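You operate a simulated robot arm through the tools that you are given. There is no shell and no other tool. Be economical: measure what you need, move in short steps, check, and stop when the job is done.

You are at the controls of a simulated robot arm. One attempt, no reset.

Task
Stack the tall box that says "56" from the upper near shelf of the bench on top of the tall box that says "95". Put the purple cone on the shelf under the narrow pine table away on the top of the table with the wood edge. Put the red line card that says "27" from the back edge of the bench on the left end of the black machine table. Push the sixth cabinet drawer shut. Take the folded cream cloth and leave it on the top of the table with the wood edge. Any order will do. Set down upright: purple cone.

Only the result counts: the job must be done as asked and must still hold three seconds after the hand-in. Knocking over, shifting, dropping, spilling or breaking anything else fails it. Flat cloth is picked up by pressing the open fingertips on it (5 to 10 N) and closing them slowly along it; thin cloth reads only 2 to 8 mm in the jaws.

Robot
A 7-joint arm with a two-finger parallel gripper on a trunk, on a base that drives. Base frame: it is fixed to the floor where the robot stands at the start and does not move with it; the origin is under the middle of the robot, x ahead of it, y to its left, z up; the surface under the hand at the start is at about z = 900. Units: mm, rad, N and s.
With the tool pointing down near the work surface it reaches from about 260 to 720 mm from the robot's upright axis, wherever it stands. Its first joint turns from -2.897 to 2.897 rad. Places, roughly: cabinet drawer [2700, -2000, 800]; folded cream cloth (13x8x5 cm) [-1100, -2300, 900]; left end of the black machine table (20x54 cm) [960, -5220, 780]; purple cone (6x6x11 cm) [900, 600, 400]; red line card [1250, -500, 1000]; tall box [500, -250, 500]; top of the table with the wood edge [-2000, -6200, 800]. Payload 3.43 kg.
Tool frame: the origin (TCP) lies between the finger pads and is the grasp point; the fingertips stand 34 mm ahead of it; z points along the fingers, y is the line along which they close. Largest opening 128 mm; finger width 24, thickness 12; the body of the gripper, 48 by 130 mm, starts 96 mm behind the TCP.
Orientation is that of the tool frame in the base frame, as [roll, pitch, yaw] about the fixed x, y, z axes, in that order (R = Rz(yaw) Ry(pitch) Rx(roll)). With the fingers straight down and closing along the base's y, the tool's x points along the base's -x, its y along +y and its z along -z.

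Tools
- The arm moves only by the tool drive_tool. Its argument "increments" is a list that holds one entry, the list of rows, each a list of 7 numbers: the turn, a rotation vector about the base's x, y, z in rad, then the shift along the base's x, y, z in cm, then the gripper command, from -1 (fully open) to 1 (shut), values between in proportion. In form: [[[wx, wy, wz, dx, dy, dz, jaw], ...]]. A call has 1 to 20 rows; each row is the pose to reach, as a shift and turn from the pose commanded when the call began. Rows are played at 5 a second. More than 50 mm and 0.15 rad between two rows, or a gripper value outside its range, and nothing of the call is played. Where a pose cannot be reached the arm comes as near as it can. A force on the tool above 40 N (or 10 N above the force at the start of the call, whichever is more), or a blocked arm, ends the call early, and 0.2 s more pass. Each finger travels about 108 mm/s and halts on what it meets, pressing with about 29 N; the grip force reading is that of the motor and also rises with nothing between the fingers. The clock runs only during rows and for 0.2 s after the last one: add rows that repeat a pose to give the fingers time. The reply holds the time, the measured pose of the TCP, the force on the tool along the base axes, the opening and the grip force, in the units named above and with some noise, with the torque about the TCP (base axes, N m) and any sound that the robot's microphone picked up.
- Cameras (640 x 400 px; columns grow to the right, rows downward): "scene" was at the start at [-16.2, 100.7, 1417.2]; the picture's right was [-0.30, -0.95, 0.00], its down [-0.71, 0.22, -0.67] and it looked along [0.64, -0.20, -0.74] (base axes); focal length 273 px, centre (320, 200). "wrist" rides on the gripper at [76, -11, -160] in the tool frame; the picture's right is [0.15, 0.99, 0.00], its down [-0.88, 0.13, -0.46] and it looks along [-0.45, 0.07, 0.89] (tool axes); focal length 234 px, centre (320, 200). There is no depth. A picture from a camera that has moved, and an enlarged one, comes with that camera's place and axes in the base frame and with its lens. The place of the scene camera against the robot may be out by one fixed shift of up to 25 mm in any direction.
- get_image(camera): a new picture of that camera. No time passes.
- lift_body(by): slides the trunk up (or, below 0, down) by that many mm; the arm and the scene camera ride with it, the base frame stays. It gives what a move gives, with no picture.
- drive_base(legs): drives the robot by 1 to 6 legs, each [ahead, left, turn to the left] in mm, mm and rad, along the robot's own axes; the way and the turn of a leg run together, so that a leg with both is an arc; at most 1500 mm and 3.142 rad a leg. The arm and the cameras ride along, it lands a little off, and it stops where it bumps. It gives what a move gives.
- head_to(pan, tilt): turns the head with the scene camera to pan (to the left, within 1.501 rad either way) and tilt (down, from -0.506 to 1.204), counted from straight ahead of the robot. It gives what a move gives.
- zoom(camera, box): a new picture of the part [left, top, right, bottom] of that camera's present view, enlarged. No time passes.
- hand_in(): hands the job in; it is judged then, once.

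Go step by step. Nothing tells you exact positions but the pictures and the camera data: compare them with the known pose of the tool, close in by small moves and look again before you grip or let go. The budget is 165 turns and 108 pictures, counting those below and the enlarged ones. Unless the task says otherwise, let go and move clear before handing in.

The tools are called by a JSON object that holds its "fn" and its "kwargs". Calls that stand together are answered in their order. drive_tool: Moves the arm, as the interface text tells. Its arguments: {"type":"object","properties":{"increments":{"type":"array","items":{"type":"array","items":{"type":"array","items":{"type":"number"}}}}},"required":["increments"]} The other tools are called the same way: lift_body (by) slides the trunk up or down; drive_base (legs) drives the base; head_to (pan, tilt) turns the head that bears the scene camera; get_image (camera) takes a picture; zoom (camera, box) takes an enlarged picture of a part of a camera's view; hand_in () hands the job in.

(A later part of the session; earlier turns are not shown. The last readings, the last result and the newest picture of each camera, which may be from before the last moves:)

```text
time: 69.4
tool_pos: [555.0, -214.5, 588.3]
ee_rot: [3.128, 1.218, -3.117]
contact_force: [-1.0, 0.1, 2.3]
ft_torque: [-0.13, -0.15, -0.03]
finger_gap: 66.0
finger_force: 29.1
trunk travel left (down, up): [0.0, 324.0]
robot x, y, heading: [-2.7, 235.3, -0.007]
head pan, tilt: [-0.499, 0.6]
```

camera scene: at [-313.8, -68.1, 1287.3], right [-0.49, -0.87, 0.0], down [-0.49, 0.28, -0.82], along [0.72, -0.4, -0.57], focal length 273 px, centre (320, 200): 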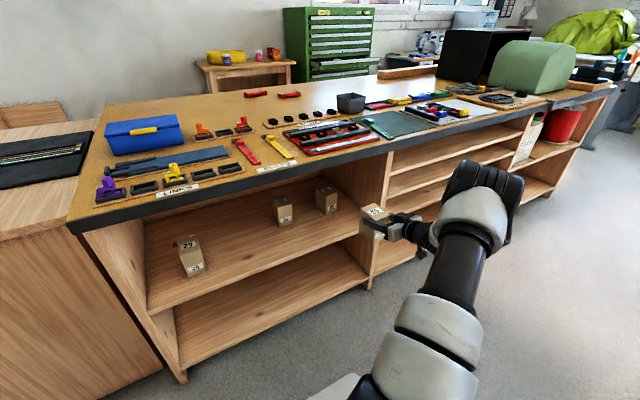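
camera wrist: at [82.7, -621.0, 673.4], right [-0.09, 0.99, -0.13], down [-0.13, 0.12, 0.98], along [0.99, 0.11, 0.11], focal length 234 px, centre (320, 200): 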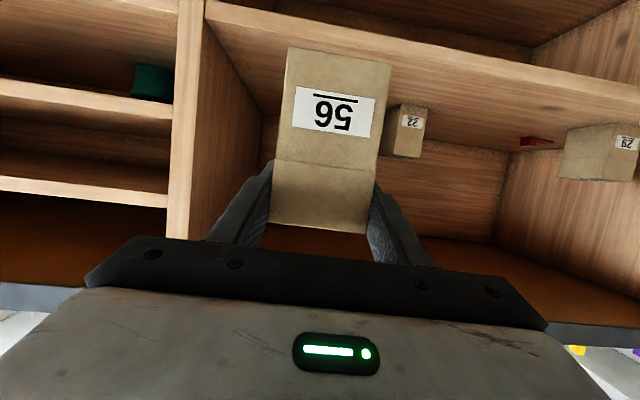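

Contact. Release and back out.

{"fn": "drive_tool", "kwargs": {"increments": [[[0, 0, 0, 0, 0, 0, 0.0], [0, 0, 0, 0, 0, 0, -0.5], [0, 0, 0, 0, 0, 0, -1], [0, 0, 0, 0, 0, 0, -1]]]}}

{"fn": "drive_base", "kwargs": {"legs": [[-300, 0, 0], [0, -395, 0]]}}

{"fn": "get_image", "kwargs": {"camera": "wrist"}}

{"fn": "zoom", "kwargs": {"camera": "scene", "box": [180, 150, 380, 275]}}

```text
time: 70.4
tool_pos: [553.8, -214.3, 588.7]
ee_rot: [3.125, 1.216, -3.117]
contact_force: [-0.6, 0.4, 0.4]
ft_torque: [0.0, 0.0, -0.02]
finger_gap: 127.5
finger_force: 0.0
trunk travel left (down, up): [0.0, 324.0]
robot x, y, heading: [-6.6, 231.6, -0.007]
head pan, tilt: [-0.499, 0.6]
```

```text
time: 76.4
tool_pos: [244.7, -611.9, 589.0]
ee_rot: [3.127, 1.216, -3.118]
contact_force: [-0.3, 0.7, 0.3]
ft_torque: [-0.03, 0.02, 0.02]
finger_gap: 127.9
finger_force: 0.1
trunk travel left (down, up): [0.0, 324.0]
robot x, y, heading: [-313.2, -167.1, -0.003]
head pan, tilt: [-0.499, 0.6]
```

```text
74 pictures are left
camera wrist: at [71.4, -629.4, 572.9], right [-0.09, 0.99, -0.13], down [-0.13, 0.12, 0.98], along [0.99, 0.1, 0.11], focal length 234 px, centre (320, 200)
```

wrist: 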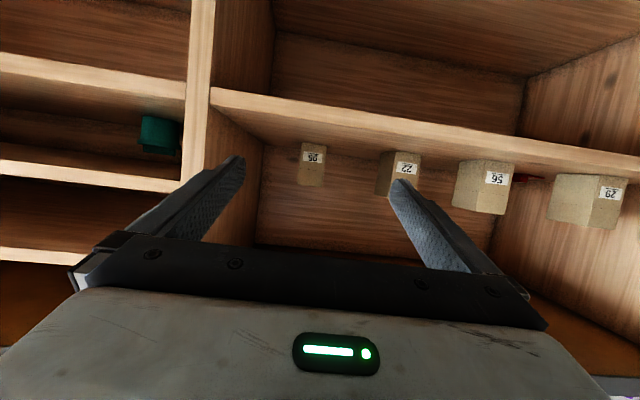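

```text
3.20 times, centred on (280, 212) of scene
camera zoom: at [-324.3, -82.6, 1287.3], right [-0.48, -0.88, 0.0], down [-0.49, 0.27, -0.83], along [0.72, -0.4, -0.56], focal length 873 px, centre (448, 160)
```

zoom: 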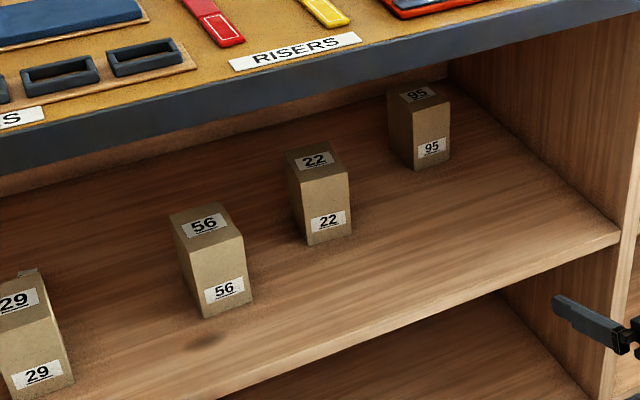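

Placement fine. 95 is now at front ≈(697), centre y≈-598; it needs to go back ≈(-112,-13). Open gripper goes in toward it.

{"fn": "drive_tool", "kwargs": {"increments": [[[0, 0, 0, 0, 0, -1.5, -1], [0, 0, 0, 0, 0, -3, -1]]]}}

{"fn": "drive_base", "kwargs": {"legs": [[0, 13, 0], [370, 0, 0]]}}

{"fn": "get_image", "kwargs": {"camera": "wrist"}}

```text
time: 77.0
tool_pos: [245.6, -610.0, 557.8]
ee_rot: [3.125, 1.216, -3.118]
contact_force: [0.0, -0.9, -0.6]
ft_torque: [0.01, 0.01, 0.02]
finger_gap: 127.9
finger_force: 0.2
trunk travel left (down, up): [0.0, 324.0]
robot x, y, heading: [-312.4, -164.5, -0.002]
head pan, tilt: [-0.499, 0.6]
```

```text
time: 79.8
tool_pos: [618.6, -600.3, 557.6]
ee_rot: [3.125, 1.217, -3.121]
contact_force: [0.2, -1.1, -0.5]
ft_torque: [-0.01, 0.02, -0.03]
finger_gap: 128.3
finger_force: 0.0
trunk travel left (down, up): [0.0, 324.0]
robot x, y, heading: [60.7, -153.3, -0.007]
head pan, tilt: [-0.499, 0.6]
```

```text
72 pictures are left
camera wrist: at [444.3, -617.9, 541.9], right [-0.09, 0.99, -0.13], down [-0.13, 0.12, 0.98], along [0.99, 0.1, 0.11], focal length 234 px, centre (320, 200)
```

wrist: 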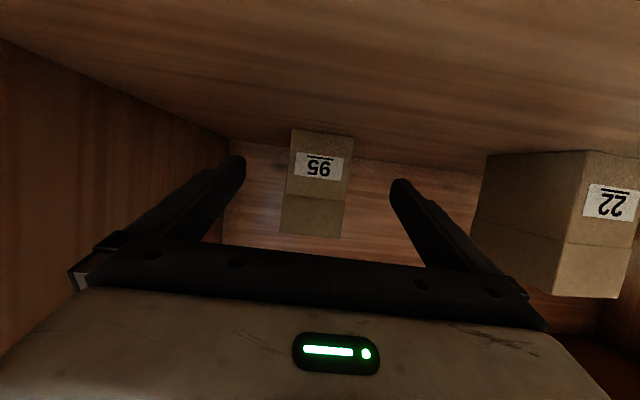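

{"fn": "drive_tool", "kwargs": {"increments": [[[0, 0, 0, 3, 0, 0, -1], [0, 0, 0, 6, 0, 0, -1], [0, 0, 0, 8, 0, 0, -1], [0, 0, 0, 9.5, 0, 0, -1], [0, 0, 0, 9.5, 0, 0, -1]]]}}

{"fn": "get_image", "kwargs": {"camera": "wrist"}}

```text
time: 81.0
tool_pos: [700.3, -611.7, 556.8]
ee_rot: [3.108, 1.22, 3.123]
contact_force: [0.1, -0.2, 0.5]
ft_torque: [0.0, 0.0, -0.01]
finger_gap: 127.9
finger_force: 0.2
trunk travel left (down, up): [0.0, 324.0]
robot x, y, heading: [58.2, -153.4, -0.012]
head pan, tilt: [-0.499, 0.6]
```

```text
71 pictures are left
camera wrist: at [525.1, -626.0, 540.0], right [-0.06, 0.99, -0.13], down [-0.13, 0.12, 0.99], along [0.99, 0.08, 0.12], focal length 234 px, centre (320, 200)
```

wrist: 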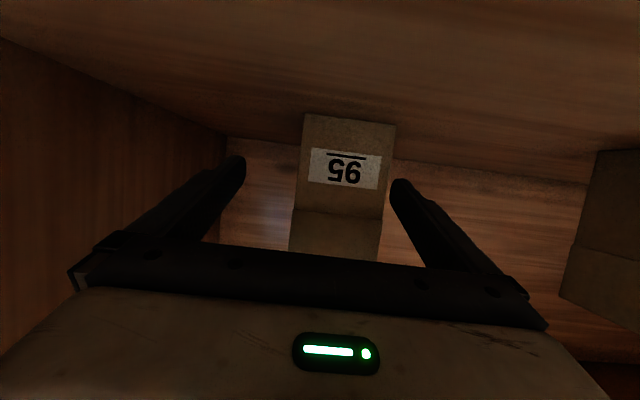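

{"fn": "drive_base", "kwargs": {"legs": [[0, 14, 0], [22, 0, 0]]}}

{"fn": "get_image", "kwargs": {"camera": "wrist"}}

```text
time: 82.2
tool_pos: [698.1, -603.6, 543.8]
ee_rot: [3.085, 1.201, 3.089]
contact_force: [0.4, 0.2, 0.2]
ft_torque: [-0.02, 0.04, 0.04]
finger_gap: 128.1
finger_force: 0.1
trunk travel left (down, up): [0.0, 324.0]
robot x, y, heading: [70.8, -138.3, -0.012]
head pan, tilt: [-0.499, 0.6]
stopped in leg 2: the robot was blocked; the commanded pose is now the measured one
```

```text
70 pictures are left
camera wrist: at [522.4, -613.1, 531.0], right [-0.05, 0.99, -0.12], down [-0.11, 0.11, 0.99], along [0.99, 0.07, 0.1], focal length 234 px, centre (320, 200)
```

wrist: 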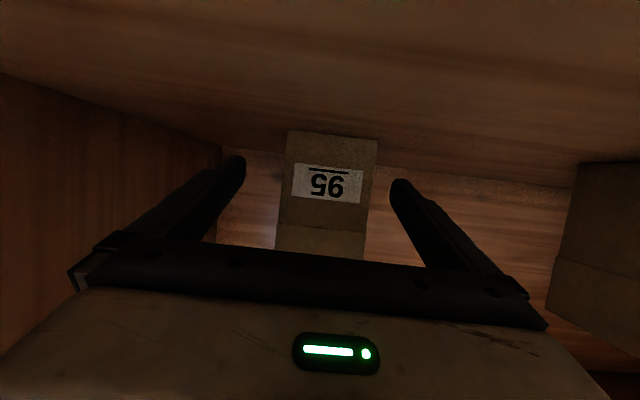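

The advance is blocked by an arm or base touch, but the fingers already span the front 30 mm of 95. I close here and drag it forward.

{"fn": "drive_tool", "kwargs": {"increments": [[[0, 0, 0, 0, 0, 0, -0.5], [0, 0, 0, 0, 0, 0, -0.1], [0, 0, 0, 0, 0, 0, 0.1], [0, 0, 0, 0, 0, 0, 0.4], [0, 0, 0, 0, 0, 0, 1], [0, 0, 0, 0, 0, 0, 1]]]}}

{"fn": "get_image", "kwargs": {"camera": "wrist"}}

{"fn": "get_image", "kwargs": {"camera": "scene"}}

```text
time: 83.6
tool_pos: [699.3, -601.7, 545.1]
ee_rot: [3.088, 1.203, 3.092]
contact_force: [-1.4, -1.6, 1.2]
ft_torque: [-0.12, 0.11, -0.01]
finger_gap: 65.7
finger_force: 29.0
trunk travel left (down, up): [0.0, 324.0]
robot x, y, heading: [68.6, -140.1, -0.01]
head pan, tilt: [-0.499, 0.6]
```

```text
69 pictures are left
camera wrist: at [523.2, -613.0, 530.9], right [-0.05, 0.99, -0.12], down [-0.11, 0.11, 0.99], along [0.99, 0.07, 0.1], focal length 234 px, centre (320, 200)
```

wrist: 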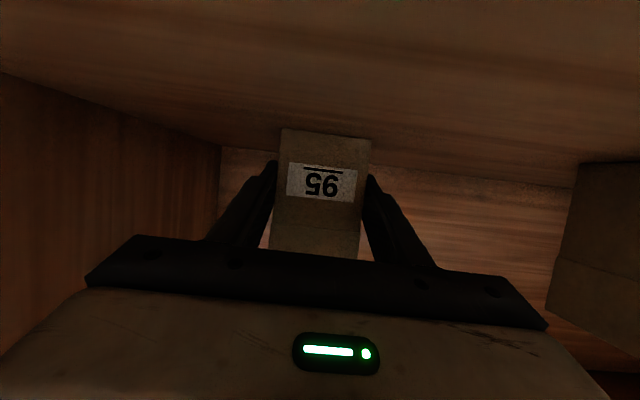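

```text
68 pictures are left
camera scene: at [54.6, -58.6, 1287.3], right [-0.49, -0.87, 0.0], down [-0.49, 0.28, -0.83], along [0.72, -0.4, -0.56], focal length 273 px, centre (320, 200)
```

scene: 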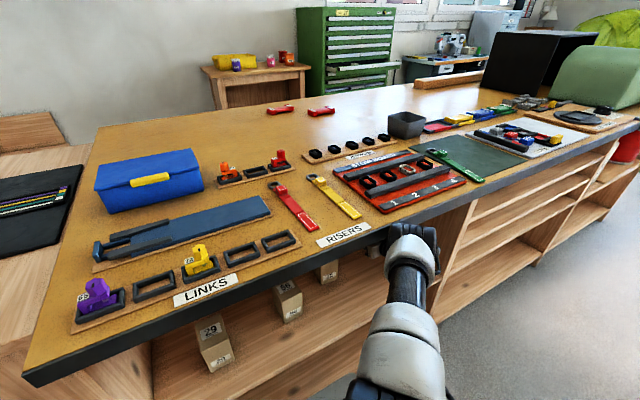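

{"fn": "drive_base", "kwargs": {"legs": [[-112, -12, 0]]}}

{"fn": "get_image", "kwargs": {"camera": "wrist"}}

```text
time: 84.8
tool_pos: [587.9, -612.6, 543.9]
ee_rot: [3.09, 1.202, 3.094]
contact_force: [-1.5, -0.4, 2.3]
ft_torque: [-0.16, -0.07, -0.02]
finger_gap: 65.7
finger_force: 29.4
trunk travel left (down, up): [0.0, 324.0]
robot x, y, heading: [-42.0, -149.3, -0.01]
head pan, tilt: [-0.499, 0.6]
```

```text
67 pictures are left
camera wrist: at [412.8, -623.5, 531.0], right [-0.06, 0.99, -0.12], down [-0.11, 0.11, 0.99], along [0.99, 0.07, 0.1], focal length 234 px, centre (320, 200)
```

wrist: 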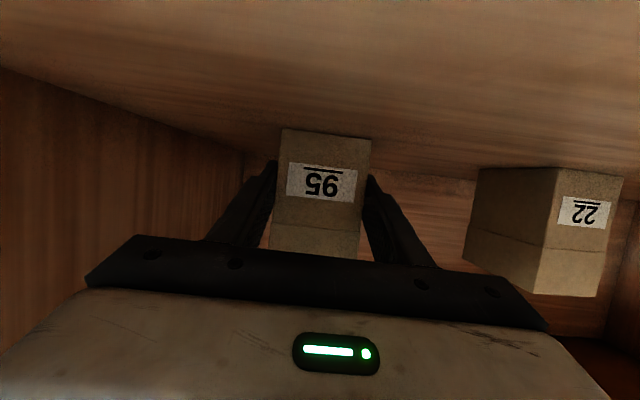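

Dragged. Release, back out to compare with the earlier view.

{"fn": "drive_tool", "kwargs": {"increments": [[[0, 0, 0, 0, 0, 0, 0.3], [0, 0, 0, 0, 0, 0, -0.1], [0, 0, 0, 0, 0, 0, -0.6], [0, 0, 0, 0, 0, 0, -1], [0, 0, 0, 0, 0, 0, -1]]]}}

{"fn": "drive_base", "kwargs": {"legs": [[-260, 0, 0]]}}

{"fn": "zoom", "kwargs": {"camera": "scene", "box": [200, 150, 400, 275]}}

```text
time: 86.0
tool_pos: [588.5, -613.0, 543.2]
ee_rot: [3.088, 1.202, 3.095]
contact_force: [-0.6, 0.3, 0.6]
ft_torque: [-0.02, -0.02, 0.01]
finger_gap: 127.9
finger_force: 0.0
trunk travel left (down, up): [0.0, 324.0]
robot x, y, heading: [-42.1, -153.7, -0.016]
head pan, tilt: [-0.499, 0.6]
```

```text
time: 87.9
tool_pos: [338.7, -607.6, 544.8]
ee_rot: [3.088, 1.202, 3.1]
contact_force: [-0.6, 0.2, 0.4]
ft_torque: [0.0, -0.01, -0.03]
finger_gap: 128.0
finger_force: 0.1
trunk travel left (down, up): [0.0, 324.0]
robot x, y, heading: [-294.0, -151.1, -0.01]
head pan, tilt: [-0.499, 0.6]
```

```text
3.20 times, centred on (300, 212) of scene
camera zoom: at [-307.9, -66.5, 1287.3], right [-0.49, -0.87, 0.0], down [-0.49, 0.27, -0.83], along [0.72, -0.4, -0.56], focal length 873 px, centre (384, 160)
```

zoom: 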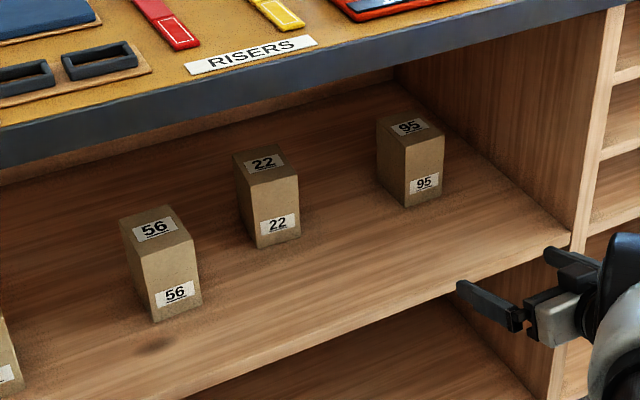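

95 is back to its place within a few mm. Now fetch 56 again.

{"fn": "drive_tool", "kwargs": {"increments": [[[0, 0, 0, -3.5, 0, 0.7, -1], [0, 0, 0, -7, 0, 1.5, -1], [0, 0, 0, -7, 0, 1.5, -1]]]}}

{"fn": "drive_base", "kwargs": {"legs": [[0, 393, 0], [210, 0, 0]]}}

{"fn": "get_image", "kwargs": {"camera": "wrist"}}

```text
time: 88.7
tool_pos: [269.3, -606.8, 559.1]
ee_rot: [3.091, 1.202, 3.1]
contact_force: [-0.9, 0.6, -0.2]
ft_torque: [-0.02, 0.01, -0.05]
finger_gap: 128.0
finger_force: 0.2
trunk travel left (down, up): [0.0, 324.0]
robot x, y, heading: [-293.9, -147.2, -0.007]
head pan, tilt: [-0.499, 0.6]
```

```text
time: 94.2
tool_pos: [480.3, -221.8, 559.7]
ee_rot: [3.089, 1.203, 3.092]
contact_force: [1.1, -0.2, -0.1]
ft_torque: [0.0, 0.03, 0.02]
finger_gap: 127.9
finger_force: 0.1
trunk travel left (down, up): [0.0, 324.0]
robot x, y, heading: [-80.6, 239.7, -0.012]
head pan, tilt: [-0.499, 0.6]
```

```text
65 pictures are left
camera wrist: at [304.2, -232.6, 546.2], right [-0.05, 0.99, -0.12], down [-0.11, 0.11, 0.99], along [0.99, 0.06, 0.1], focal length 234 px, centre (320, 200)
```

wrist: 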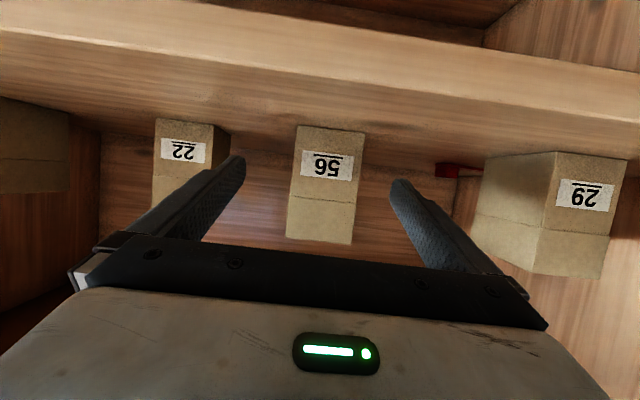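

{"fn": "drive_base", "kwargs": {"legs": [[88, 7, 0]]}}

{"fn": "drive_tool", "kwargs": {"increments": [[[0, 0, 0, 0, 0, 0, -0.5], [0, 0, 0, 0, 0, 0, -0.1], [0, 0, 0, 0, 0, 0, 0.1], [0, 0, 0, 0, 0, 0, 0.4], [0, 0, 0, 0, 0, 0, 1], [0, 0, 0, 0, 0, 0, 1], [0, 0, 0, 0, 0, 0, 1], [0, 0, 0, 0, 0, 0, 1]]]}}

{"fn": "get_image", "kwargs": {"camera": "wrist"}}

{"fn": "drive_tool", "kwargs": {"increments": [[[0, 0, 0, 0, 0, 0.3, 1], [0, 0, 0, 0, 0, 0.6, 1], [0, 0, 0, 0, 0, 0.9, 1], [0, 0, 0, 0, 0, 1.2, 1], [0, 0, 0, 0, 0, 1.5, 1], [0, 0, 0, 0, 0, 2, 1], [0, 0, 0, 0, 0, 2.5, 1]]]}}

{"fn": "get_image", "kwargs": {"camera": "wrist"}}

```text
time: 95.3
tool_pos: [566.2, -217.3, 559.2]
ee_rot: [3.089, 1.205, 3.091]
contact_force: [0.2, 0.1, 0.1]
ft_torque: [0.0, -0.03, 0.01]
finger_gap: 128.1
finger_force: 0.1
trunk travel left (down, up): [0.0, 324.0]
robot x, y, heading: [7.4, 246.5, -0.019]
head pan, tilt: [-0.499, 0.6]
```

```text
time: 97.1
tool_pos: [566.5, -217.0, 559.9]
ee_rot: [3.088, 1.202, 3.09]
contact_force: [0.2, -0.6, 1.7]
ft_torque: [-0.13, -0.06, 0.02]
finger_gap: 65.8
finger_force: 28.7
trunk travel left (down, up): [0.0, 324.0]
robot x, y, heading: [5.4, 247.2, -0.017]
head pan, tilt: [-0.499, 0.6]
```

```text
64 pictures are left
camera wrist: at [391.4, -227.5, 546.4], right [-0.05, 0.99, -0.12], down [-0.11, 0.11, 0.99], along [0.99, 0.06, 0.1], focal length 234 px, centre (320, 200)
```

wrist: 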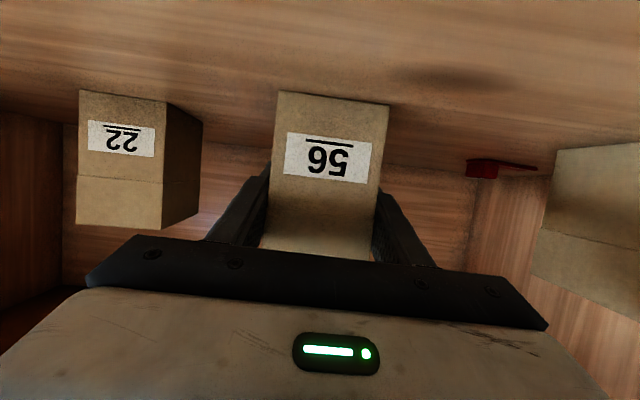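

```text
time: 98.7
tool_pos: [567.1, -216.9, 584.9]
ee_rot: [3.089, 1.203, 3.09]
contact_force: [-0.3, -0.3, -2.1]
ft_torque: [-0.01, 0.01, 0.0]
finger_gap: 65.7
finger_force: 29.2
trunk travel left (down, up): [0.0, 324.0]
robot x, y, heading: [8.9, 244.5, -0.015]
head pan, tilt: [-0.499, 0.6]
```

```text
63 pictures are left
camera wrist: at [391.3, -227.3, 570.9], right [-0.05, 0.99, -0.12], down [-0.11, 0.11, 0.99], along [0.99, 0.06, 0.1], focal length 234 px, centre (320, 200)
```

wrist: 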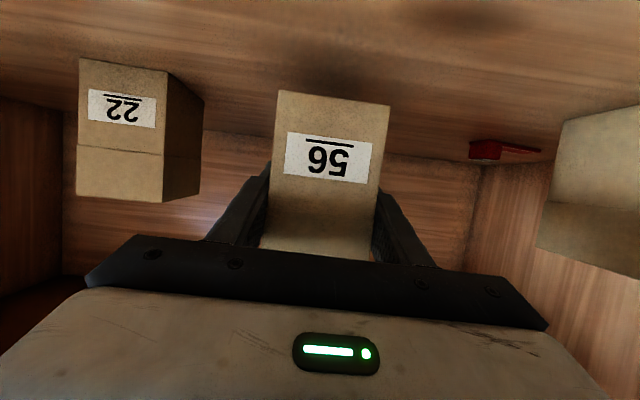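

No slip this time. Back out, move right, lift slowly to clear 95.

{"fn": "drive_base", "kwargs": {"legs": [[-300, 0, 0], [0, -396, 0]]}}

{"fn": "drive_tool", "kwargs": {"increments": [[[0, 0, 0, 0, 0, 0.5, 1], [0, 0, 0, 0, 0, 1.5, 1], [0, 0, 0, 0, 0, 2.5, 1], [0, 0, 0, 0, 0, 3.5, 1], [0, 0, 0, 0, 0, 4.5, 1], [0, 0, 0, 0, 0, 5.5, 1], [0, 0, 0, 0, 0, 6.5, 1], [0, 0, 0, 0, 0, 7.5, 1], [0, 0, 0, 0, 0, 8.5, 1], [0, 0, 0, 0, 0, 9.5, 1], [0, 0, 0, 0, 0, 10.5, 1], [0, 0, 0, 0, 0, 11.5, 1]]]}}

{"fn": "zoom", "kwargs": {"camera": "scene", "box": [260, 150, 420, 250]}}

{"fn": "get_image", "kwargs": {"camera": "wrist"}}

```text
time: 104.8
tool_pos: [261.5, -613.9, 583.7]
ee_rot: [3.088, 1.203, 3.09]
contact_force: [-0.3, 0.5, -1.9]
ft_torque: [0.01, 0.0, 0.01]
finger_gap: 65.4
finger_force: 28.6
trunk travel left (down, up): [0.0, 324.0]
robot x, y, heading: [-297.5, -150.9, -0.015]
head pan, tilt: [-0.499, 0.6]
```

```text
time: 107.4
tool_pos: [260.2, -613.5, 699.4]
ee_rot: [3.089, 1.201, 3.092]
contact_force: [-0.4, -0.9, -1.2]
ft_torque: [-0.01, 0.01, 0.03]
finger_gap: 65.7
finger_force: 29.1
trunk travel left (down, up): [0.0, 324.0]
robot x, y, heading: [-302.6, -150.9, -0.017]
head pan, tilt: [-0.499, 0.6]
```

```text
4.00 times, centred on (340, 200) of scene
camera zoom: at [-311.5, -68.5, 1287.3], right [-0.49, -0.87, 0.0], down [-0.49, 0.28, -0.82], along [0.72, -0.41, -0.57], focal length 1092 px, centre (240, 200)
```

zoom: 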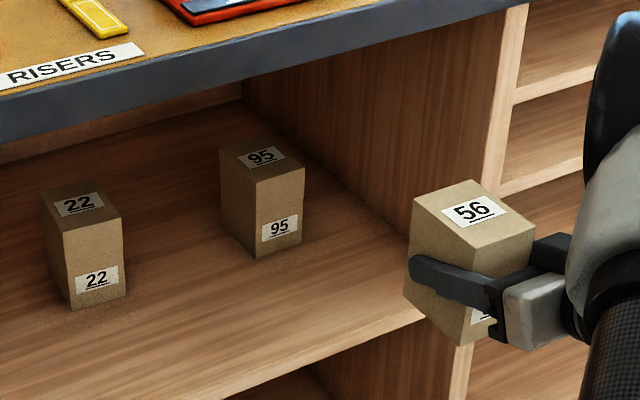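

```text
61 pictures are left
camera wrist: at [85.6, -623.8, 685.7], right [-0.05, 0.99, -0.12], down [-0.11, 0.11, 0.99], along [0.99, 0.06, 0.1], focal length 234 px, centre (320, 200)
```

wrist: 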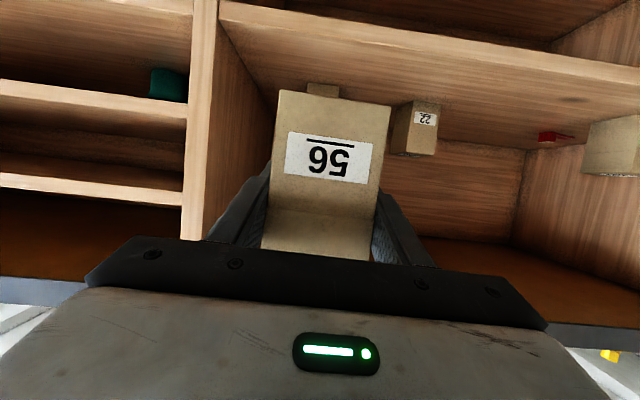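

{"fn": "drive_tool", "kwargs": {"increments": [[[0, 0, 0, 0, 0, -0.5, 1], [0, 0, 0, 0, 0, -1, 1]]]}}

{"fn": "drive_base", "kwargs": {"legs": [[290, 5, 0]]}}

{"fn": "get_image", "kwargs": {"camera": "wrist"}}

```text
time: 108.0
tool_pos: [262.4, -614.7, 688.4]
ee_rot: [3.091, 1.203, 3.092]
contact_force: [0.8, -0.1, -2.1]
ft_torque: [-0.02, -0.02, -0.01]
finger_gap: 65.5
finger_force: 29.1
trunk travel left (down, up): [0.0, 324.0]
robot x, y, heading: [-300.3, -155.0, -0.02]
head pan, tilt: [-0.499, 0.6]
```

```text
time: 110.0
tool_pos: [551.7, -611.5, 689.0]
ee_rot: [3.09, 1.203, 3.095]
contact_force: [-0.3, -0.1, -2.6]
ft_torque: [0.02, 0.04, 0.0]
finger_gap: 65.3
finger_force: 29.5
trunk travel left (down, up): [0.0, 324.0]
robot x, y, heading: [-12.1, -151.5, -0.013]
head pan, tilt: [-0.499, 0.6]
```

```text
60 pictures are left
camera wrist: at [376.3, -622.3, 675.9], right [-0.05, 0.99, -0.12], down [-0.11, 0.11, 0.99], along [0.99, 0.07, 0.1], focal length 234 px, centre (320, 200)
```

wrist: 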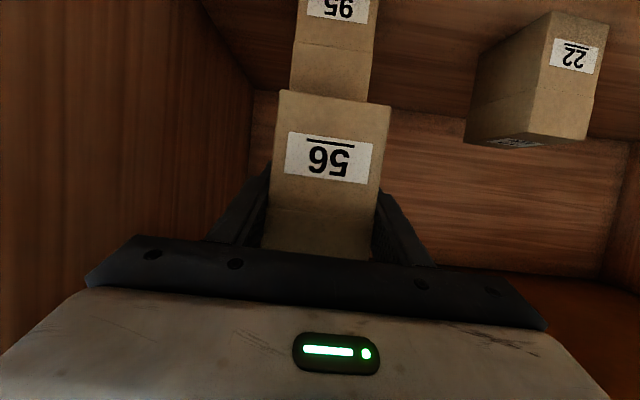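

Aligned laterally, and 95's front is ≈60 mm ahead of 56's front. Advance 60 mm and check.

{"fn": "drive_base", "kwargs": {"legs": [[60, 0, 0]]}}

{"fn": "get_image", "kwargs": {"camera": "wrist"}}

```text
time: 111.0
tool_pos: [610.7, -612.8, 689.1]
ee_rot: [3.089, 1.205, 3.092]
contact_force: [-0.4, 0.6, -0.9]
ft_torque: [-0.02, 0.01, 0.04]
finger_gap: 65.8
finger_force: 28.9
trunk travel left (down, up): [0.0, 324.0]
robot x, y, heading: [46.5, -151.6, -0.014]
head pan, tilt: [-0.499, 0.6]
```

```text
59 pictures are left
camera wrist: at [435.3, -623.5, 675.9], right [-0.05, 0.99, -0.12], down [-0.11, 0.11, 0.99], along [0.99, 0.07, 0.1], focal length 234 px, centre (320, 200)
```

wrist: 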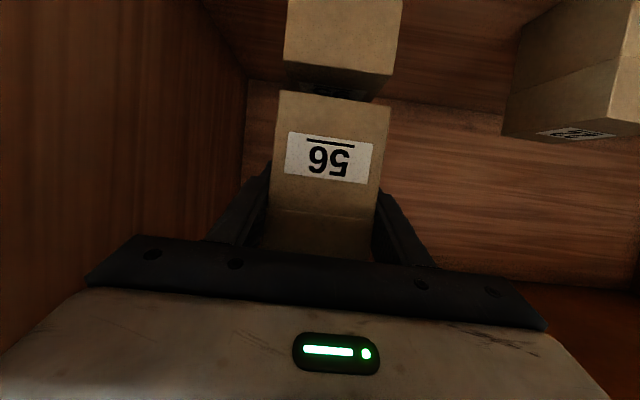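

Alignment is excellent. Lower slowly to contact.

{"fn": "drive_tool", "kwargs": {"increments": [[[0, 0, 0, 0, 0, -0.5, 1], [0, 0, 0, 0, 0, -1.0, 1], [0, 0, 0, 0, 0, -1.3, 1], [0, 0, 0, 0, 0, -1.5, 1]]]}}

{"fn": "get_image", "kwargs": {"camera": "wrist"}}

```text
time: 112.0
tool_pos: [610.9, -612.7, 673.4]
ee_rot: [3.088, 1.204, 3.092]
contact_force: [-0.3, -0.4, -1.4]
ft_torque: [0.03, 0.05, 0.0]
finger_gap: 65.5
finger_force: 28.7
trunk travel left (down, up): [0.0, 324.0]
robot x, y, heading: [47.7, -149.4, -0.014]
head pan, tilt: [-0.499, 0.6]
```

```text
58 pictures are left
camera wrist: at [435.4, -623.5, 660.6], right [-0.05, 0.99, -0.12], down [-0.11, 0.11, 0.99], along [0.99, 0.06, 0.1], focal length 234 px, centre (320, 200)
```

wrist: 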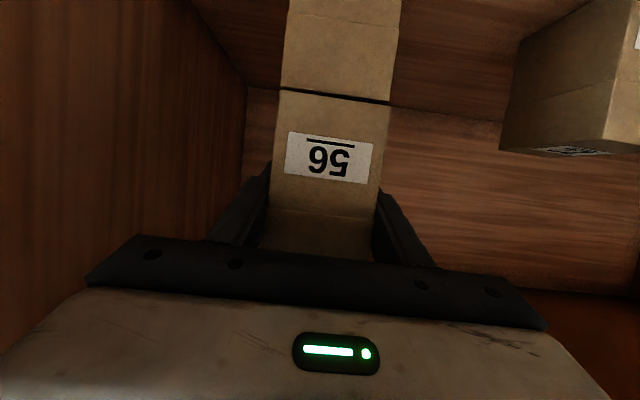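

Only a hairline gap left. Lower in fine steps, then open.

{"fn": "drive_tool", "kwargs": {"increments": [[[0, 0, 0, 0, 0, -0.1, 1], [0, 0, 0, 0, 0, -0.2, 1], [0, 0, 0, 0, 0, -0.3, 1], [0, 0, 0, 0, 0, -0.35, 1]]]}}

```text
time: 113.0
tool_pos: [612.4, -613.7, 671.1]
ee_rot: [3.089, 1.202, 3.093]
contact_force: [0.6, -0.1, -2.0]
ft_torque: [0.01, -0.03, 0.01]
finger_gap: 65.7
finger_force: 29.3
trunk travel left (down, up): [0.0, 324.0]
robot x, y, heading: [46.6, -151.5, -0.013]
head pan, tilt: [-0.499, 0.6]
```

{"fn": "drive_tool", "kwargs": {"increments": [[[0, 0, 0, 0, 0, -0.1, 1], [0, 0, 0, 0, 0, -0.2, 1], [0, 0, 0, 0, 0, -0.3, 1]]]}}

{"fn": "get_image", "kwargs": {"camera": "wrist"}}

```text
time: 113.8
tool_pos: [611.4, -612.9, 669.1]
ee_rot: [3.095, 1.206, 3.099]
contact_force: [-2.3, 0.4, 11.3]
ft_torque: [-0.45, 0.43, -0.04]
finger_gap: 65.5
finger_force: 28.9
trunk travel left (down, up): [0.0, 324.0]
robot x, y, heading: [51.4, -152.1, -0.016]
head pan, tilt: [-0.499, 0.6]
```

```text
57 pictures are left
camera wrist: at [436.0, -623.8, 656.0], right [-0.05, 0.99, -0.12], down [-0.11, 0.11, 0.99], along [0.99, 0.07, 0.11], focal length 234 px, centre (320, 200)
```

wrist: 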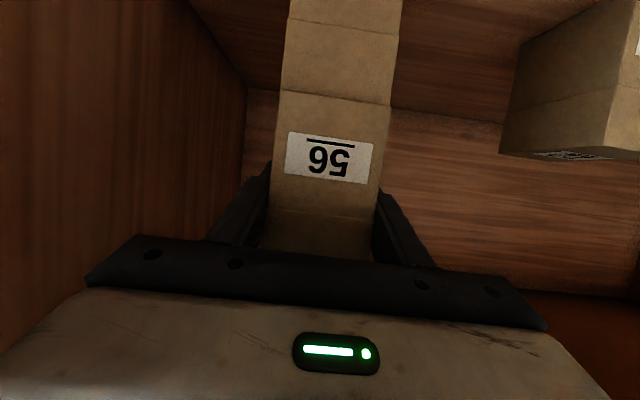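

Seated. Open gently and back out.

{"fn": "drive_tool", "kwargs": {"increments": [[[0, 0, 0, 0, 0, 0.15, 0.5], [0, 0, 0, 0, 0, 0.15, 0.0], [0, 0, 0, 0, 0, 0.15, -0.5], [0, 0, 0, 0, 0, 0.15, -1], [0, 0, 0, 0, 0, 0.15, -1]]]}}

{"fn": "drive_base", "kwargs": {"legs": [[-400, 0, 0]]}}

{"fn": "zoom", "kwargs": {"camera": "scene", "box": [200, 130, 400, 255]}}

```text
time: 115.0
tool_pos: [611.2, -612.8, 668.6]
ee_rot: [3.088, 1.2, 3.092]
contact_force: [1.0, 0.5, 0.3]
ft_torque: [0.02, -0.02, -0.03]
finger_gap: 127.8
finger_force: 0.1
trunk travel left (down, up): [0.0, 324.0]
robot x, y, heading: [52.2, -145.3, -0.013]
head pan, tilt: [-0.499, 0.6]
```

```text
time: 117.4
tool_pos: [216.5, -606.0, 668.7]
ee_rot: [3.089, 1.202, 3.096]
contact_force: [0.3, 0.5, 0.2]
ft_torque: [0.03, -0.05, -0.03]
finger_gap: 128.3
finger_force: 0.0
trunk travel left (down, up): [0.0, 324.0]
robot x, y, heading: [-345.9, -146.1, -0.007]
head pan, tilt: [-0.499, 0.6]
```

```text
3.20 times, centred on (300, 192) of scene
camera zoom: at [-359.6, -63.5, 1287.3], right [-0.49, -0.87, 0.0], down [-0.49, 0.28, -0.83], along [0.72, -0.4, -0.56], focal length 873 px, centre (384, 224)
```

zoom: 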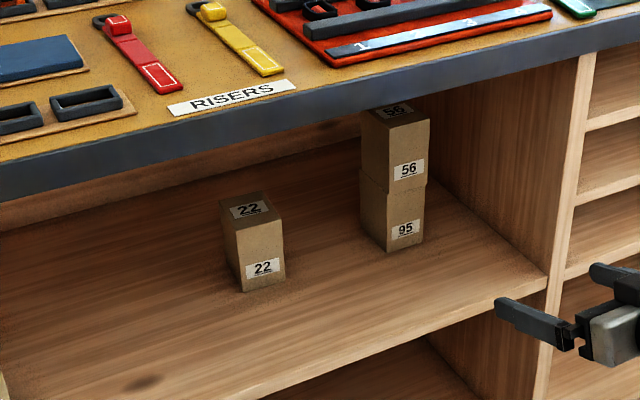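

The stack stands. Next, the purple cone: I drive left along the front to look at the far side of the pine table.

{"fn": "drive_base", "kwargs": {"legs": [[0, 1400, 0]]}}

{"fn": "head_to", "kwargs": {"pan": -0.35, "tilt": 0.55}}

{"fn": "get_image", "kwargs": {"camera": "scene"}}

```text
time: 130.8
tool_pos: [233.0, 762.6, 669.0]
ee_rot: [3.09, 1.202, 3.089]
contact_force: [-0.3, 1.2, -0.2]
ft_torque: [0.03, 0.02, -0.01]
finger_gap: 128.1
finger_force: 0.1
trunk travel left (down, up): [0.0, 324.0]
robot x, y, heading: [-326.1, 1225.0, -0.016]
head pan, tilt: [-0.499, 0.6]
```

```text
time: 131.5
tool_pos: [232.9, 759.5, 668.0]
ee_rot: [3.089, 1.202, 3.088]
contact_force: [0.2, -1.1, 0.4]
ft_torque: [0.01, 0.0, -0.02]
finger_gap: 127.9
finger_force: 0.1
trunk travel left (down, up): [0.0, 324.0]
robot x, y, heading: [-326.5, 1225.0, -0.018]
head pan, tilt: [-0.351, 0.55]
```

```text
55 pictures are left
camera scene: at [-332.0, 1318.6, 1291.8], right [-0.36, -0.93, 0.0], down [-0.49, 0.19, -0.85], along [0.8, -0.31, -0.52], focal length 273 px, centre (320, 200)
```

scene: 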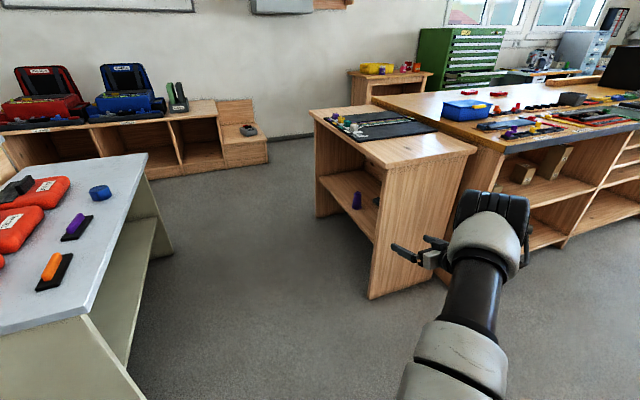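

The shelf is open on this side and the purple cone stands near its edge. Zoom to see its shape.

{"fn": "zoom", "kwargs": {"camera": "scene", "box": [306, 160, 406, 222]}}

```text
6.40 times, centred on (356, 191) of scene
camera zoom: at [-332.0, 1318.6, 1291.8], right [-0.36, -0.93, 0.0], down [-0.49, 0.19, -0.85], along [0.8, -0.31, -0.52], focal length 1746 px, centre (90, 258)
```

zoom: 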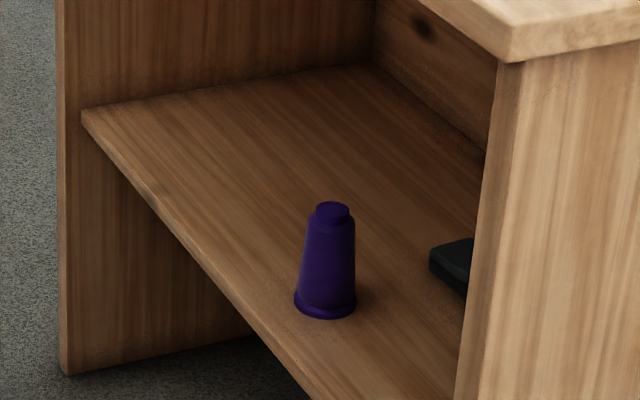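

Cone ≈ (900,612), base z≈387, body about 50 mm wide. I'll retract the arm a bit, turn to face -y, and drive along the corridor to bring the arm diagonally opposite.

{"fn": "drive_tool", "kwargs": {"increments": [[[0, 0, 0, -4, 0, 0, -1], [0, 0, 0, -8, 0, 0, -1], [0, 0, 0, -12, 0, 0, -1], [0, 0, 0, -15, 0, 0, -1]]]}}

{"fn": "drive_base", "kwargs": {"legs": [[0, 0, -1.553], [-30, 0, 0], [0, 1400, 0]]}}

{"fn": "head_to", "kwargs": {"pan": -0.4, "tilt": 0.7}}

{"fn": "get_image", "kwargs": {"camera": "scene"}}

```text
time: 132.5
tool_pos: [82.3, 760.9, 670.2]
ee_rot: [3.092, 1.203, 3.091]
contact_force: [0.0, 1.4, -0.1]
ft_torque: [0.01, 0.03, 0.0]
finger_gap: 127.8
finger_force: 0.0
trunk travel left (down, up): [0.0, 324.0]
robot x, y, heading: [-325.9, 1226.6, -0.015]
head pan, tilt: [-0.351, 0.55]
```

```text
time: 150.7
tool_pos: [631.4, 834.0, 669.2]
ee_rot: [3.09, 1.201, 1.524]
contact_force: [-0.3, 0.4, -0.9]
ft_torque: [0.0, 0.03, 0.01]
finger_gap: 128.1
finger_force: 0.0
trunk travel left (down, up): [0.0, 324.0]
robot x, y, heading: [1094.6, 1243.6, -1.587]
head pan, tilt: [-0.351, 0.55]
```

```text
time: 151.4
tool_pos: [631.8, 834.7, 669.5]
ee_rot: [3.089, 1.202, 1.522]
contact_force: [0.7, 0.5, -0.3]
ft_torque: [-0.02, 0.02, -0.01]
finger_gap: 127.9
finger_force: 0.0
trunk travel left (down, up): [0.0, 324.0]
robot x, y, heading: [1097.7, 1248.4, -1.585]
head pan, tilt: [-0.4, 0.7]
```

```text
53 pictures are left
camera scene: at [1200.5, 1239.6, 1278.7], right [-0.92, 0.4, 0.0], down [0.26, 0.59, -0.77], along [-0.31, -0.7, -0.64], focal length 273 px, centre (320, 200)
```

scene: 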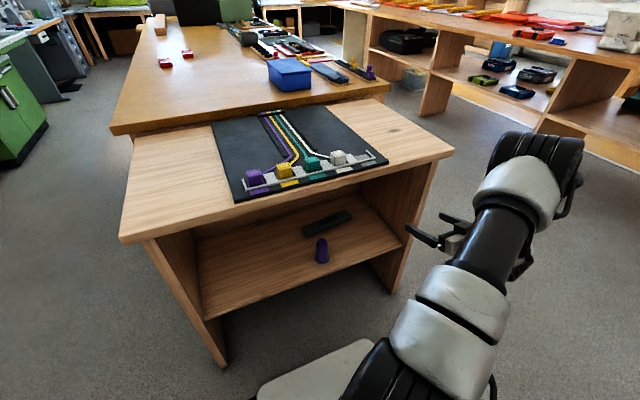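

The cone is clear to approach from here. I drive on, lower the tool to shelf height and tilt it to about 45°.

{"fn": "drive_base", "kwargs": {"legs": [[0, 290, 0]]}}

{"fn": "drive_tool", "kwargs": {"increments": [[[0.07, 0, 0, 0, 0, -3, -1], [0.14, 0, 0, 0, 0, -6, -1], [0.21, 0, 0, 0, 0, -9, -1], [0.28, 0, 0, 0, 0, -12, -1], [0.35, 0, 0, 0, 0, -15, -1], [0.42, 0, 0, 0, 0, -17, -1], [0.42, 0, 0, 0, 0, -17, -1]]]}}

{"fn": "get_image", "kwargs": {"camera": "wrist"}}

```text
time: 154.8
tool_pos: [924.3, 830.3, 670.6]
ee_rot: [3.09, 1.202, 1.525]
contact_force: [0.1, 1.0, -0.1]
ft_torque: [0.01, -0.01, -0.03]
finger_gap: 127.9
finger_force: 0.0
trunk travel left (down, up): [0.0, 324.0]
robot x, y, heading: [1385.6, 1241.0, -1.581]
head pan, tilt: [-0.4, 0.7]
```

```text
time: 156.3
tool_pos: [923.1, 829.7, 499.3]
ee_rot: [3.116, 0.781, 1.548]
contact_force: [-0.1, 0.3, 0.4]
ft_torque: [-0.01, 0.0, 0.06]
finger_gap: 128.2
finger_force: 0.1
trunk travel left (down, up): [0.0, 324.0]
robot x, y, heading: [1386.3, 1243.1, -1.578]
head pan, tilt: [-0.4, 0.7]
```

```text
52 pictures are left
camera wrist: at [911.4, 996.6, 560.0], right [0.99, 0.1, -0.08], down [0.11, -0.3, 0.95], along [0.07, -0.95, -0.31], focal length 234 px, centre (320, 200)
```

wrist: 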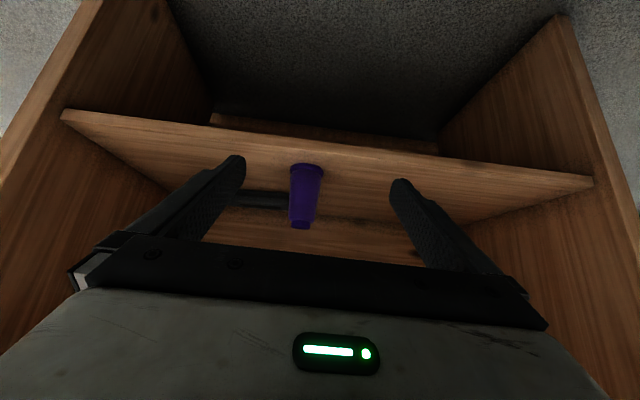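

Cone ≈(910,606), base ≈380. Approach: base 120 mm ahead, 13 right, then lower a little and look.

{"fn": "drive_base", "kwargs": {"legs": [[120, -14, 0]]}}

{"fn": "drive_tool", "kwargs": {"increments": [[[0, 0, 0, 0, -1, -1.5, -1], [0, 0, 0, 0, -3, -3, -1], [0, 0, 0, 0, -5, -4.5, -1], [0, 0, 0, 0, -6, -4.5, -1], [0, 0, 0, 0, -6, -4.5, -1]]]}}

{"fn": "get_image", "kwargs": {"camera": "wrist"}}

```text
time: 157.6
tool_pos: [908.6, 710.2, 500.0]
ee_rot: [3.114, 0.78, 1.549]
contact_force: [0.4, -0.3, 0.5]
ft_torque: [0.01, 0.04, -0.01]
finger_gap: 128.0
finger_force: 0.1
trunk travel left (down, up): [0.0, 324.0]
robot x, y, heading: [1367.5, 1121.6, -1.584]
head pan, tilt: [-0.4, 0.7]
```

```text
time: 158.8
tool_pos: [907.3, 650.2, 454.7]
ee_rot: [3.116, 0.783, 1.547]
contact_force: [0.1, 0.0, -0.4]
ft_torque: [-0.02, -0.01, -0.01]
finger_gap: 127.9
finger_force: 0.0
trunk travel left (down, up): [0.0, 324.0]
robot x, y, heading: [1368.6, 1121.6, -1.58]
head pan, tilt: [-0.4, 0.7]
```

```text
51 pictures are left
camera wrist: at [896.7, 816.8, 515.7], right [0.99, 0.1, -0.08], down [0.11, -0.3, 0.95], along [0.07, -0.95, -0.31], focal length 234 px, centre (320, 200)
```

wrist: 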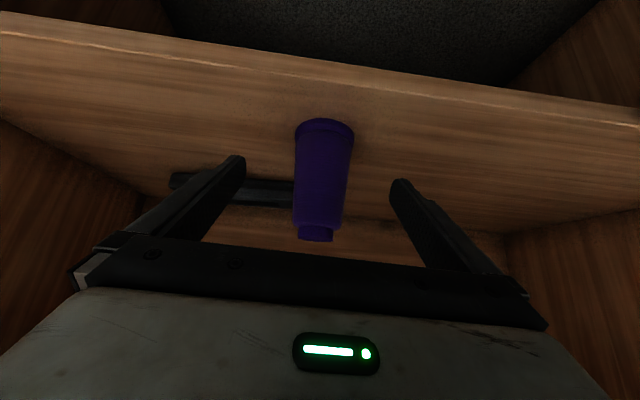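

{"fn": "drive_tool", "kwargs": {"increments": [[[0, 0, 0, 0.1, -1, -0.5, -1], [0, 0, 0, 0.2, -2, -1, -1], [0, 0, 0, 0.2, -3, -1.5, -1], [0, 0, 0, 0.2, -3.8, -1.8, -1], [0, 0, 0, 0.2, -3.8, -1.8, -0.6], [0, 0, 0, 0.2, -3.8, -1.8, -0.2], [0, 0, 0, 0.2, -3.8, -1.8, 0.1], [0, 0, 0, 0.2, -3.8, -1.8, 0.3], [0, 0, 0, 0.2, -3.8, -1.8, 0.5], [0, 0, 0, 0.2, -3.8, -1.8, 1], [0, 0, 0, 0.2, -3.8, -1.8, 1], [0, 0, 0, 0.2, -3.8, -1.8, 1], [0, 0, 0, 0.2, -3.8, -1.8, 1]]]}}

{"fn": "get_image", "kwargs": {"camera": "wrist"}}

```text
time: 161.6
tool_pos: [909.8, 610.5, 437.7]
ee_rot: [3.115, 0.781, 1.549]
contact_force: [0.3, -0.2, 0.1]
ft_torque: [0.0, -0.02, 0.01]
finger_gap: 52.3
finger_force: 28.2
trunk travel left (down, up): [0.0, 324.0]
robot x, y, heading: [1369.4, 1120.4, -1.585]
head pan, tilt: [-0.4, 0.7]
```

```text
50 pictures are left
camera wrist: at [898.3, 778.4, 497.1], right [0.99, 0.1, -0.08], down [0.11, -0.3, 0.95], along [0.07, -0.95, -0.31], focal length 234 px, centre (320, 200)
```

wrist: 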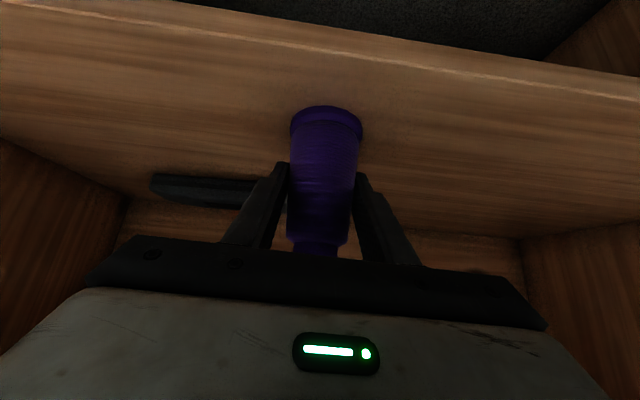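

Gripped at 52 mm. Lift slowly and back out.

{"fn": "drive_tool", "kwargs": {"increments": [[[0, 0, 0, 0, 0, 0.3, 1], [0, 0, 0, 0, 0, 0.6, 1], [0, 0, 0, 0, 0, 1, 1], [0, 0, 0, 0, 0, 1.5, 1], [0, 0, 0, 0, 0, 2, 1], [0, 0, 0, 0, 0, 3, 1], [0, 0, 0, 0, 0, 4, 1]]]}}

{"fn": "get_image", "kwargs": {"camera": "wrist"}}

{"fn": "drive_base", "kwargs": {"legs": [[-230, 0, 0]]}}

```text
time: 163.2
tool_pos: [909.5, 613.0, 475.8]
ee_rot: [3.116, 0.783, 1.551]
contact_force: [0.2, 0.1, -1.8]
ft_torque: [-0.02, 0.02, 0.0]
finger_gap: 52.3
finger_force: 29.4
trunk travel left (down, up): [0.0, 324.0]
robot x, y, heading: [1368.4, 1121.4, -1.581]
head pan, tilt: [-0.4, 0.7]
```

```text
49 pictures are left
camera wrist: at [897.5, 779.4, 536.0], right [0.99, 0.1, -0.09], down [0.11, -0.3, 0.95], along [0.07, -0.95, -0.31], focal length 234 px, centre (320, 200)
```

wrist: 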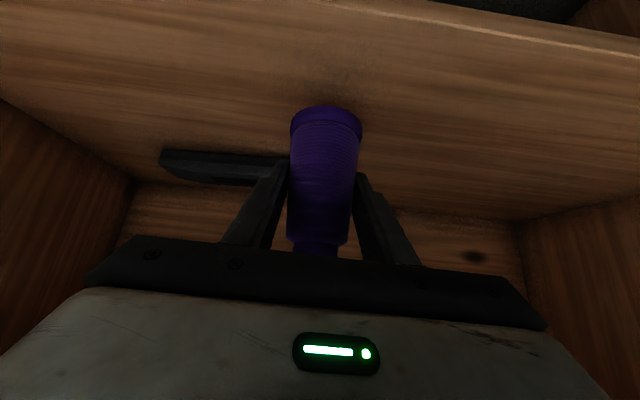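

```text
time: 164.9
tool_pos: [910.2, 842.4, 475.7]
ee_rot: [3.115, 0.782, 1.549]
contact_force: [-0.9, 0.4, -1.8]
ft_torque: [0.02, 0.01, 0.01]
finger_gap: 52.2
finger_force: 29.3
trunk travel left (down, up): [0.0, 324.0]
robot x, y, heading: [1373.8, 1352.7, -1.584]
head pan, tilt: [-0.4, 0.7]
```

Cone secured. Raise it and bring the arm more to the front for travelling.

{"fn": "drive_tool", "kwargs": {"increments": [[[0, 0, 0, 1, 0, 3, 1], [0, 0, 0, 4, 0.5, 6, 1], [0, 0, 0, 7, 1, 9, 1], [0, 0, 0, 10, 1.5, 12, 1], [0, 0, 0, 13, 2, 15, 1], [0, 0, 0, 16, 2.5, 18, 1], [0, 0, 0, 19, 3, 21, 1], [0, 0, 0, 22, 4, 24, 1], [0, 0, 0, 25, 5, 27, 1], [0, 0, 0, 28, 6, 30, 1]]]}}

{"fn": "lift_body", "kwargs": {"by": 150}}

{"fn": "drive_base", "kwargs": {"legs": [[0, -1000, 0], [0, -900, 0], [900, 0, 0]]}}

{"fn": "head_to", "kwargs": {"pan": 0.0, "tilt": 0.3}}

{"fn": "get_image", "kwargs": {"camera": "scene"}}

```text
time: 167.1
tool_pos: [1191.5, 901.8, 774.6]
ee_rot: [3.116, 0.782, 1.548]
contact_force: [0.5, -0.2, -1.1]
ft_torque: [0.01, -0.01, 0.01]
finger_gap: 52.4
finger_force: 28.6
trunk travel left (down, up): [0.0, 324.0]
robot x, y, heading: [1372.4, 1354.1, -1.581]
head pan, tilt: [-0.4, 0.7]
```

```text
time: 168.9
tool_pos: [1192.9, 903.0, 925.2]
ee_rot: [3.115, 0.781, 1.551]
contact_force: [0.7, 0.3, -1.5]
ft_torque: [-0.01, 0.02, 0.04]
finger_gap: 52.3
finger_force: 28.8
trunk travel left (down, up): [-150.0, 174.0]
robot x, y, heading: [1371.0, 1351.9, -1.582]
head pan, tilt: [-0.4, 0.7]
```

```text
time: 192.1
tool_pos: [-775.1, 32.0, 925.8]
ee_rot: [3.116, 0.781, 1.532]
contact_force: [0.0, 1.0, -1.2]
ft_torque: [0.01, -0.02, 0.02]
finger_gap: 52.2
finger_force: 28.3
trunk travel left (down, up): [-150.0, 174.0]
robot x, y, heading: [-586.3, 479.4, -1.598]
head pan, tilt: [-0.4, 0.7]
```

```text
time: 193.0
tool_pos: [-775.6, 31.2, 926.5]
ee_rot: [3.116, 0.783, 1.532]
contact_force: [0.6, 0.2, -1.9]
ft_torque: [-0.03, -0.01, 0.0]
finger_gap: 52.1
finger_force: 29.2
trunk travel left (down, up): [-150.0, 174.0]
robot x, y, heading: [-587.2, 483.5, -1.595]
head pan, tilt: [0.0, 0.3]
```

```text
48 pictures are left
camera scene: at [-449.3, 457.0, 1464.7], right [-1.0, 0.03, 0.0], down [0.01, 0.3, -0.95], along [-0.03, -0.95, -0.3], focal length 273 px, centre (320, 200)
```

scene: 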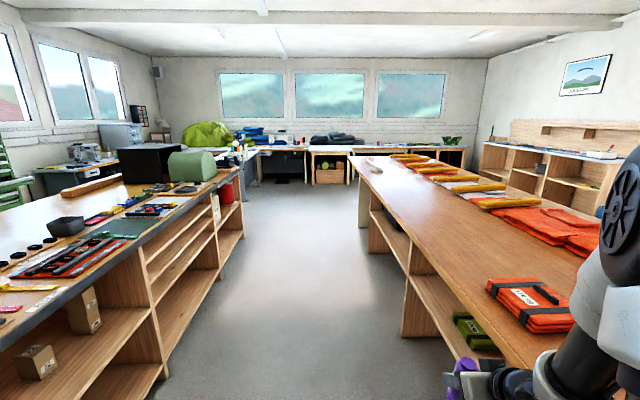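

There's a second long bench on the right (x<-900) carrying folded goods. I centre in the aisle and drive down it.

{"fn": "drive_base", "kwargs": {"legs": [[0, 330, 0.024], [1300, 0, 0], [1300, 0, 0]]}}

{"fn": "head_to", "kwargs": {"pan": -0.5, "tilt": 0.45}}

{"fn": "get_image", "kwargs": {"camera": "scene"}}

```text
time: 208.7
tool_pos: [-460.3, -2524.9, 925.6]
ee_rot: [3.117, 0.78, 1.535]
contact_force: [0.0, 0.4, -1.5]
ft_torque: [-0.03, -0.02, -0.01]
finger_gap: 51.9
finger_force: 28.7
trunk travel left (down, up): [-150.0, 174.0]
robot x, y, heading: [-276.7, -2076.6, -1.595]
head pan, tilt: [0.0, 0.3]
```

```text
time: 209.7
tool_pos: [-459.2, -2524.9, 926.6]
ee_rot: [3.116, 0.783, 1.534]
contact_force: [-0.1, -0.3, -1.4]
ft_torque: [0.02, -0.01, 0.01]
finger_gap: 52.1
finger_force: 29.5
trunk travel left (down, up): [-150.0, 174.0]
robot x, y, heading: [-272.8, -2076.7, -1.591]
head pan, tilt: [-0.499, 0.45]
```

```text
47 pictures are left
camera scene: at [-178.3, -2086.2, 1450.9], right [-0.87, 0.5, 0.0], down [0.22, 0.38, -0.9], along [-0.45, -0.78, -0.44], focal length 273 px, centre (320, 200)
```

scene: 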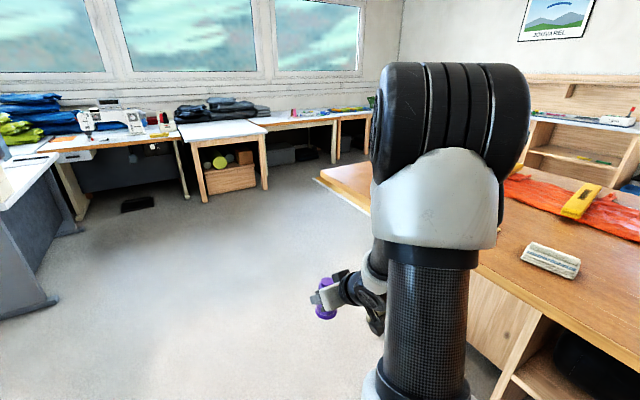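

The cloth lies at ≈(-1130,-2317). I continue with the cone to the far tables.

{"fn": "drive_base", "kwargs": {"legs": [[1300, 0, 0.024], [600, 0, 0], [300, -1200, 0]]}}

{"fn": "head_to", "kwargs": {"pan": 0.0, "tilt": 0.4}}

{"fn": "get_image", "kwargs": {"camera": "scene"}}

```text
time: 230.6
tool_pos: [-1700.2, -4699.3, 924.6]
ee_rot: [3.117, 0.782, 1.547]
contact_force: [0.2, 0.5, -2.2]
ft_torque: [-0.01, -0.04, 0.01]
finger_gap: 51.6
finger_force: 28.8
trunk travel left (down, up): [-150.0, 174.0]
robot x, y, heading: [-1520.5, -4247.9, -1.582]
head pan, tilt: [-0.499, 0.45]
```

```text
time: 231.6
tool_pos: [-1699.4, -4698.0, 926.0]
ee_rot: [3.117, 0.782, 1.545]
contact_force: [-0.6, -0.2, -2.0]
ft_torque: [-0.04, -0.01, -0.04]
finger_gap: 51.9
finger_force: 29.1
trunk travel left (down, up): [-150.0, 174.0]
robot x, y, heading: [-1520.2, -4250.7, -1.58]
head pan, tilt: [0.0, 0.4]
```

```text
46 pictures are left
camera scene: at [-1379.8, -4269.1, 1455.5], right [-1.0, 0.01, 0.0], down [0.01, 0.39, -0.92], along [-0.01, -0.92, -0.39], focal length 273 px, centre (320, 200)
```

scene: 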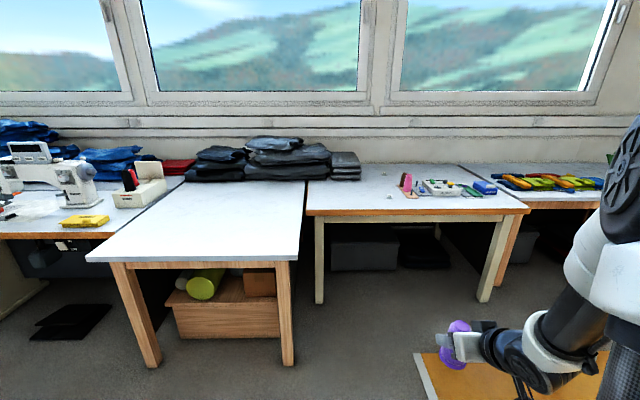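

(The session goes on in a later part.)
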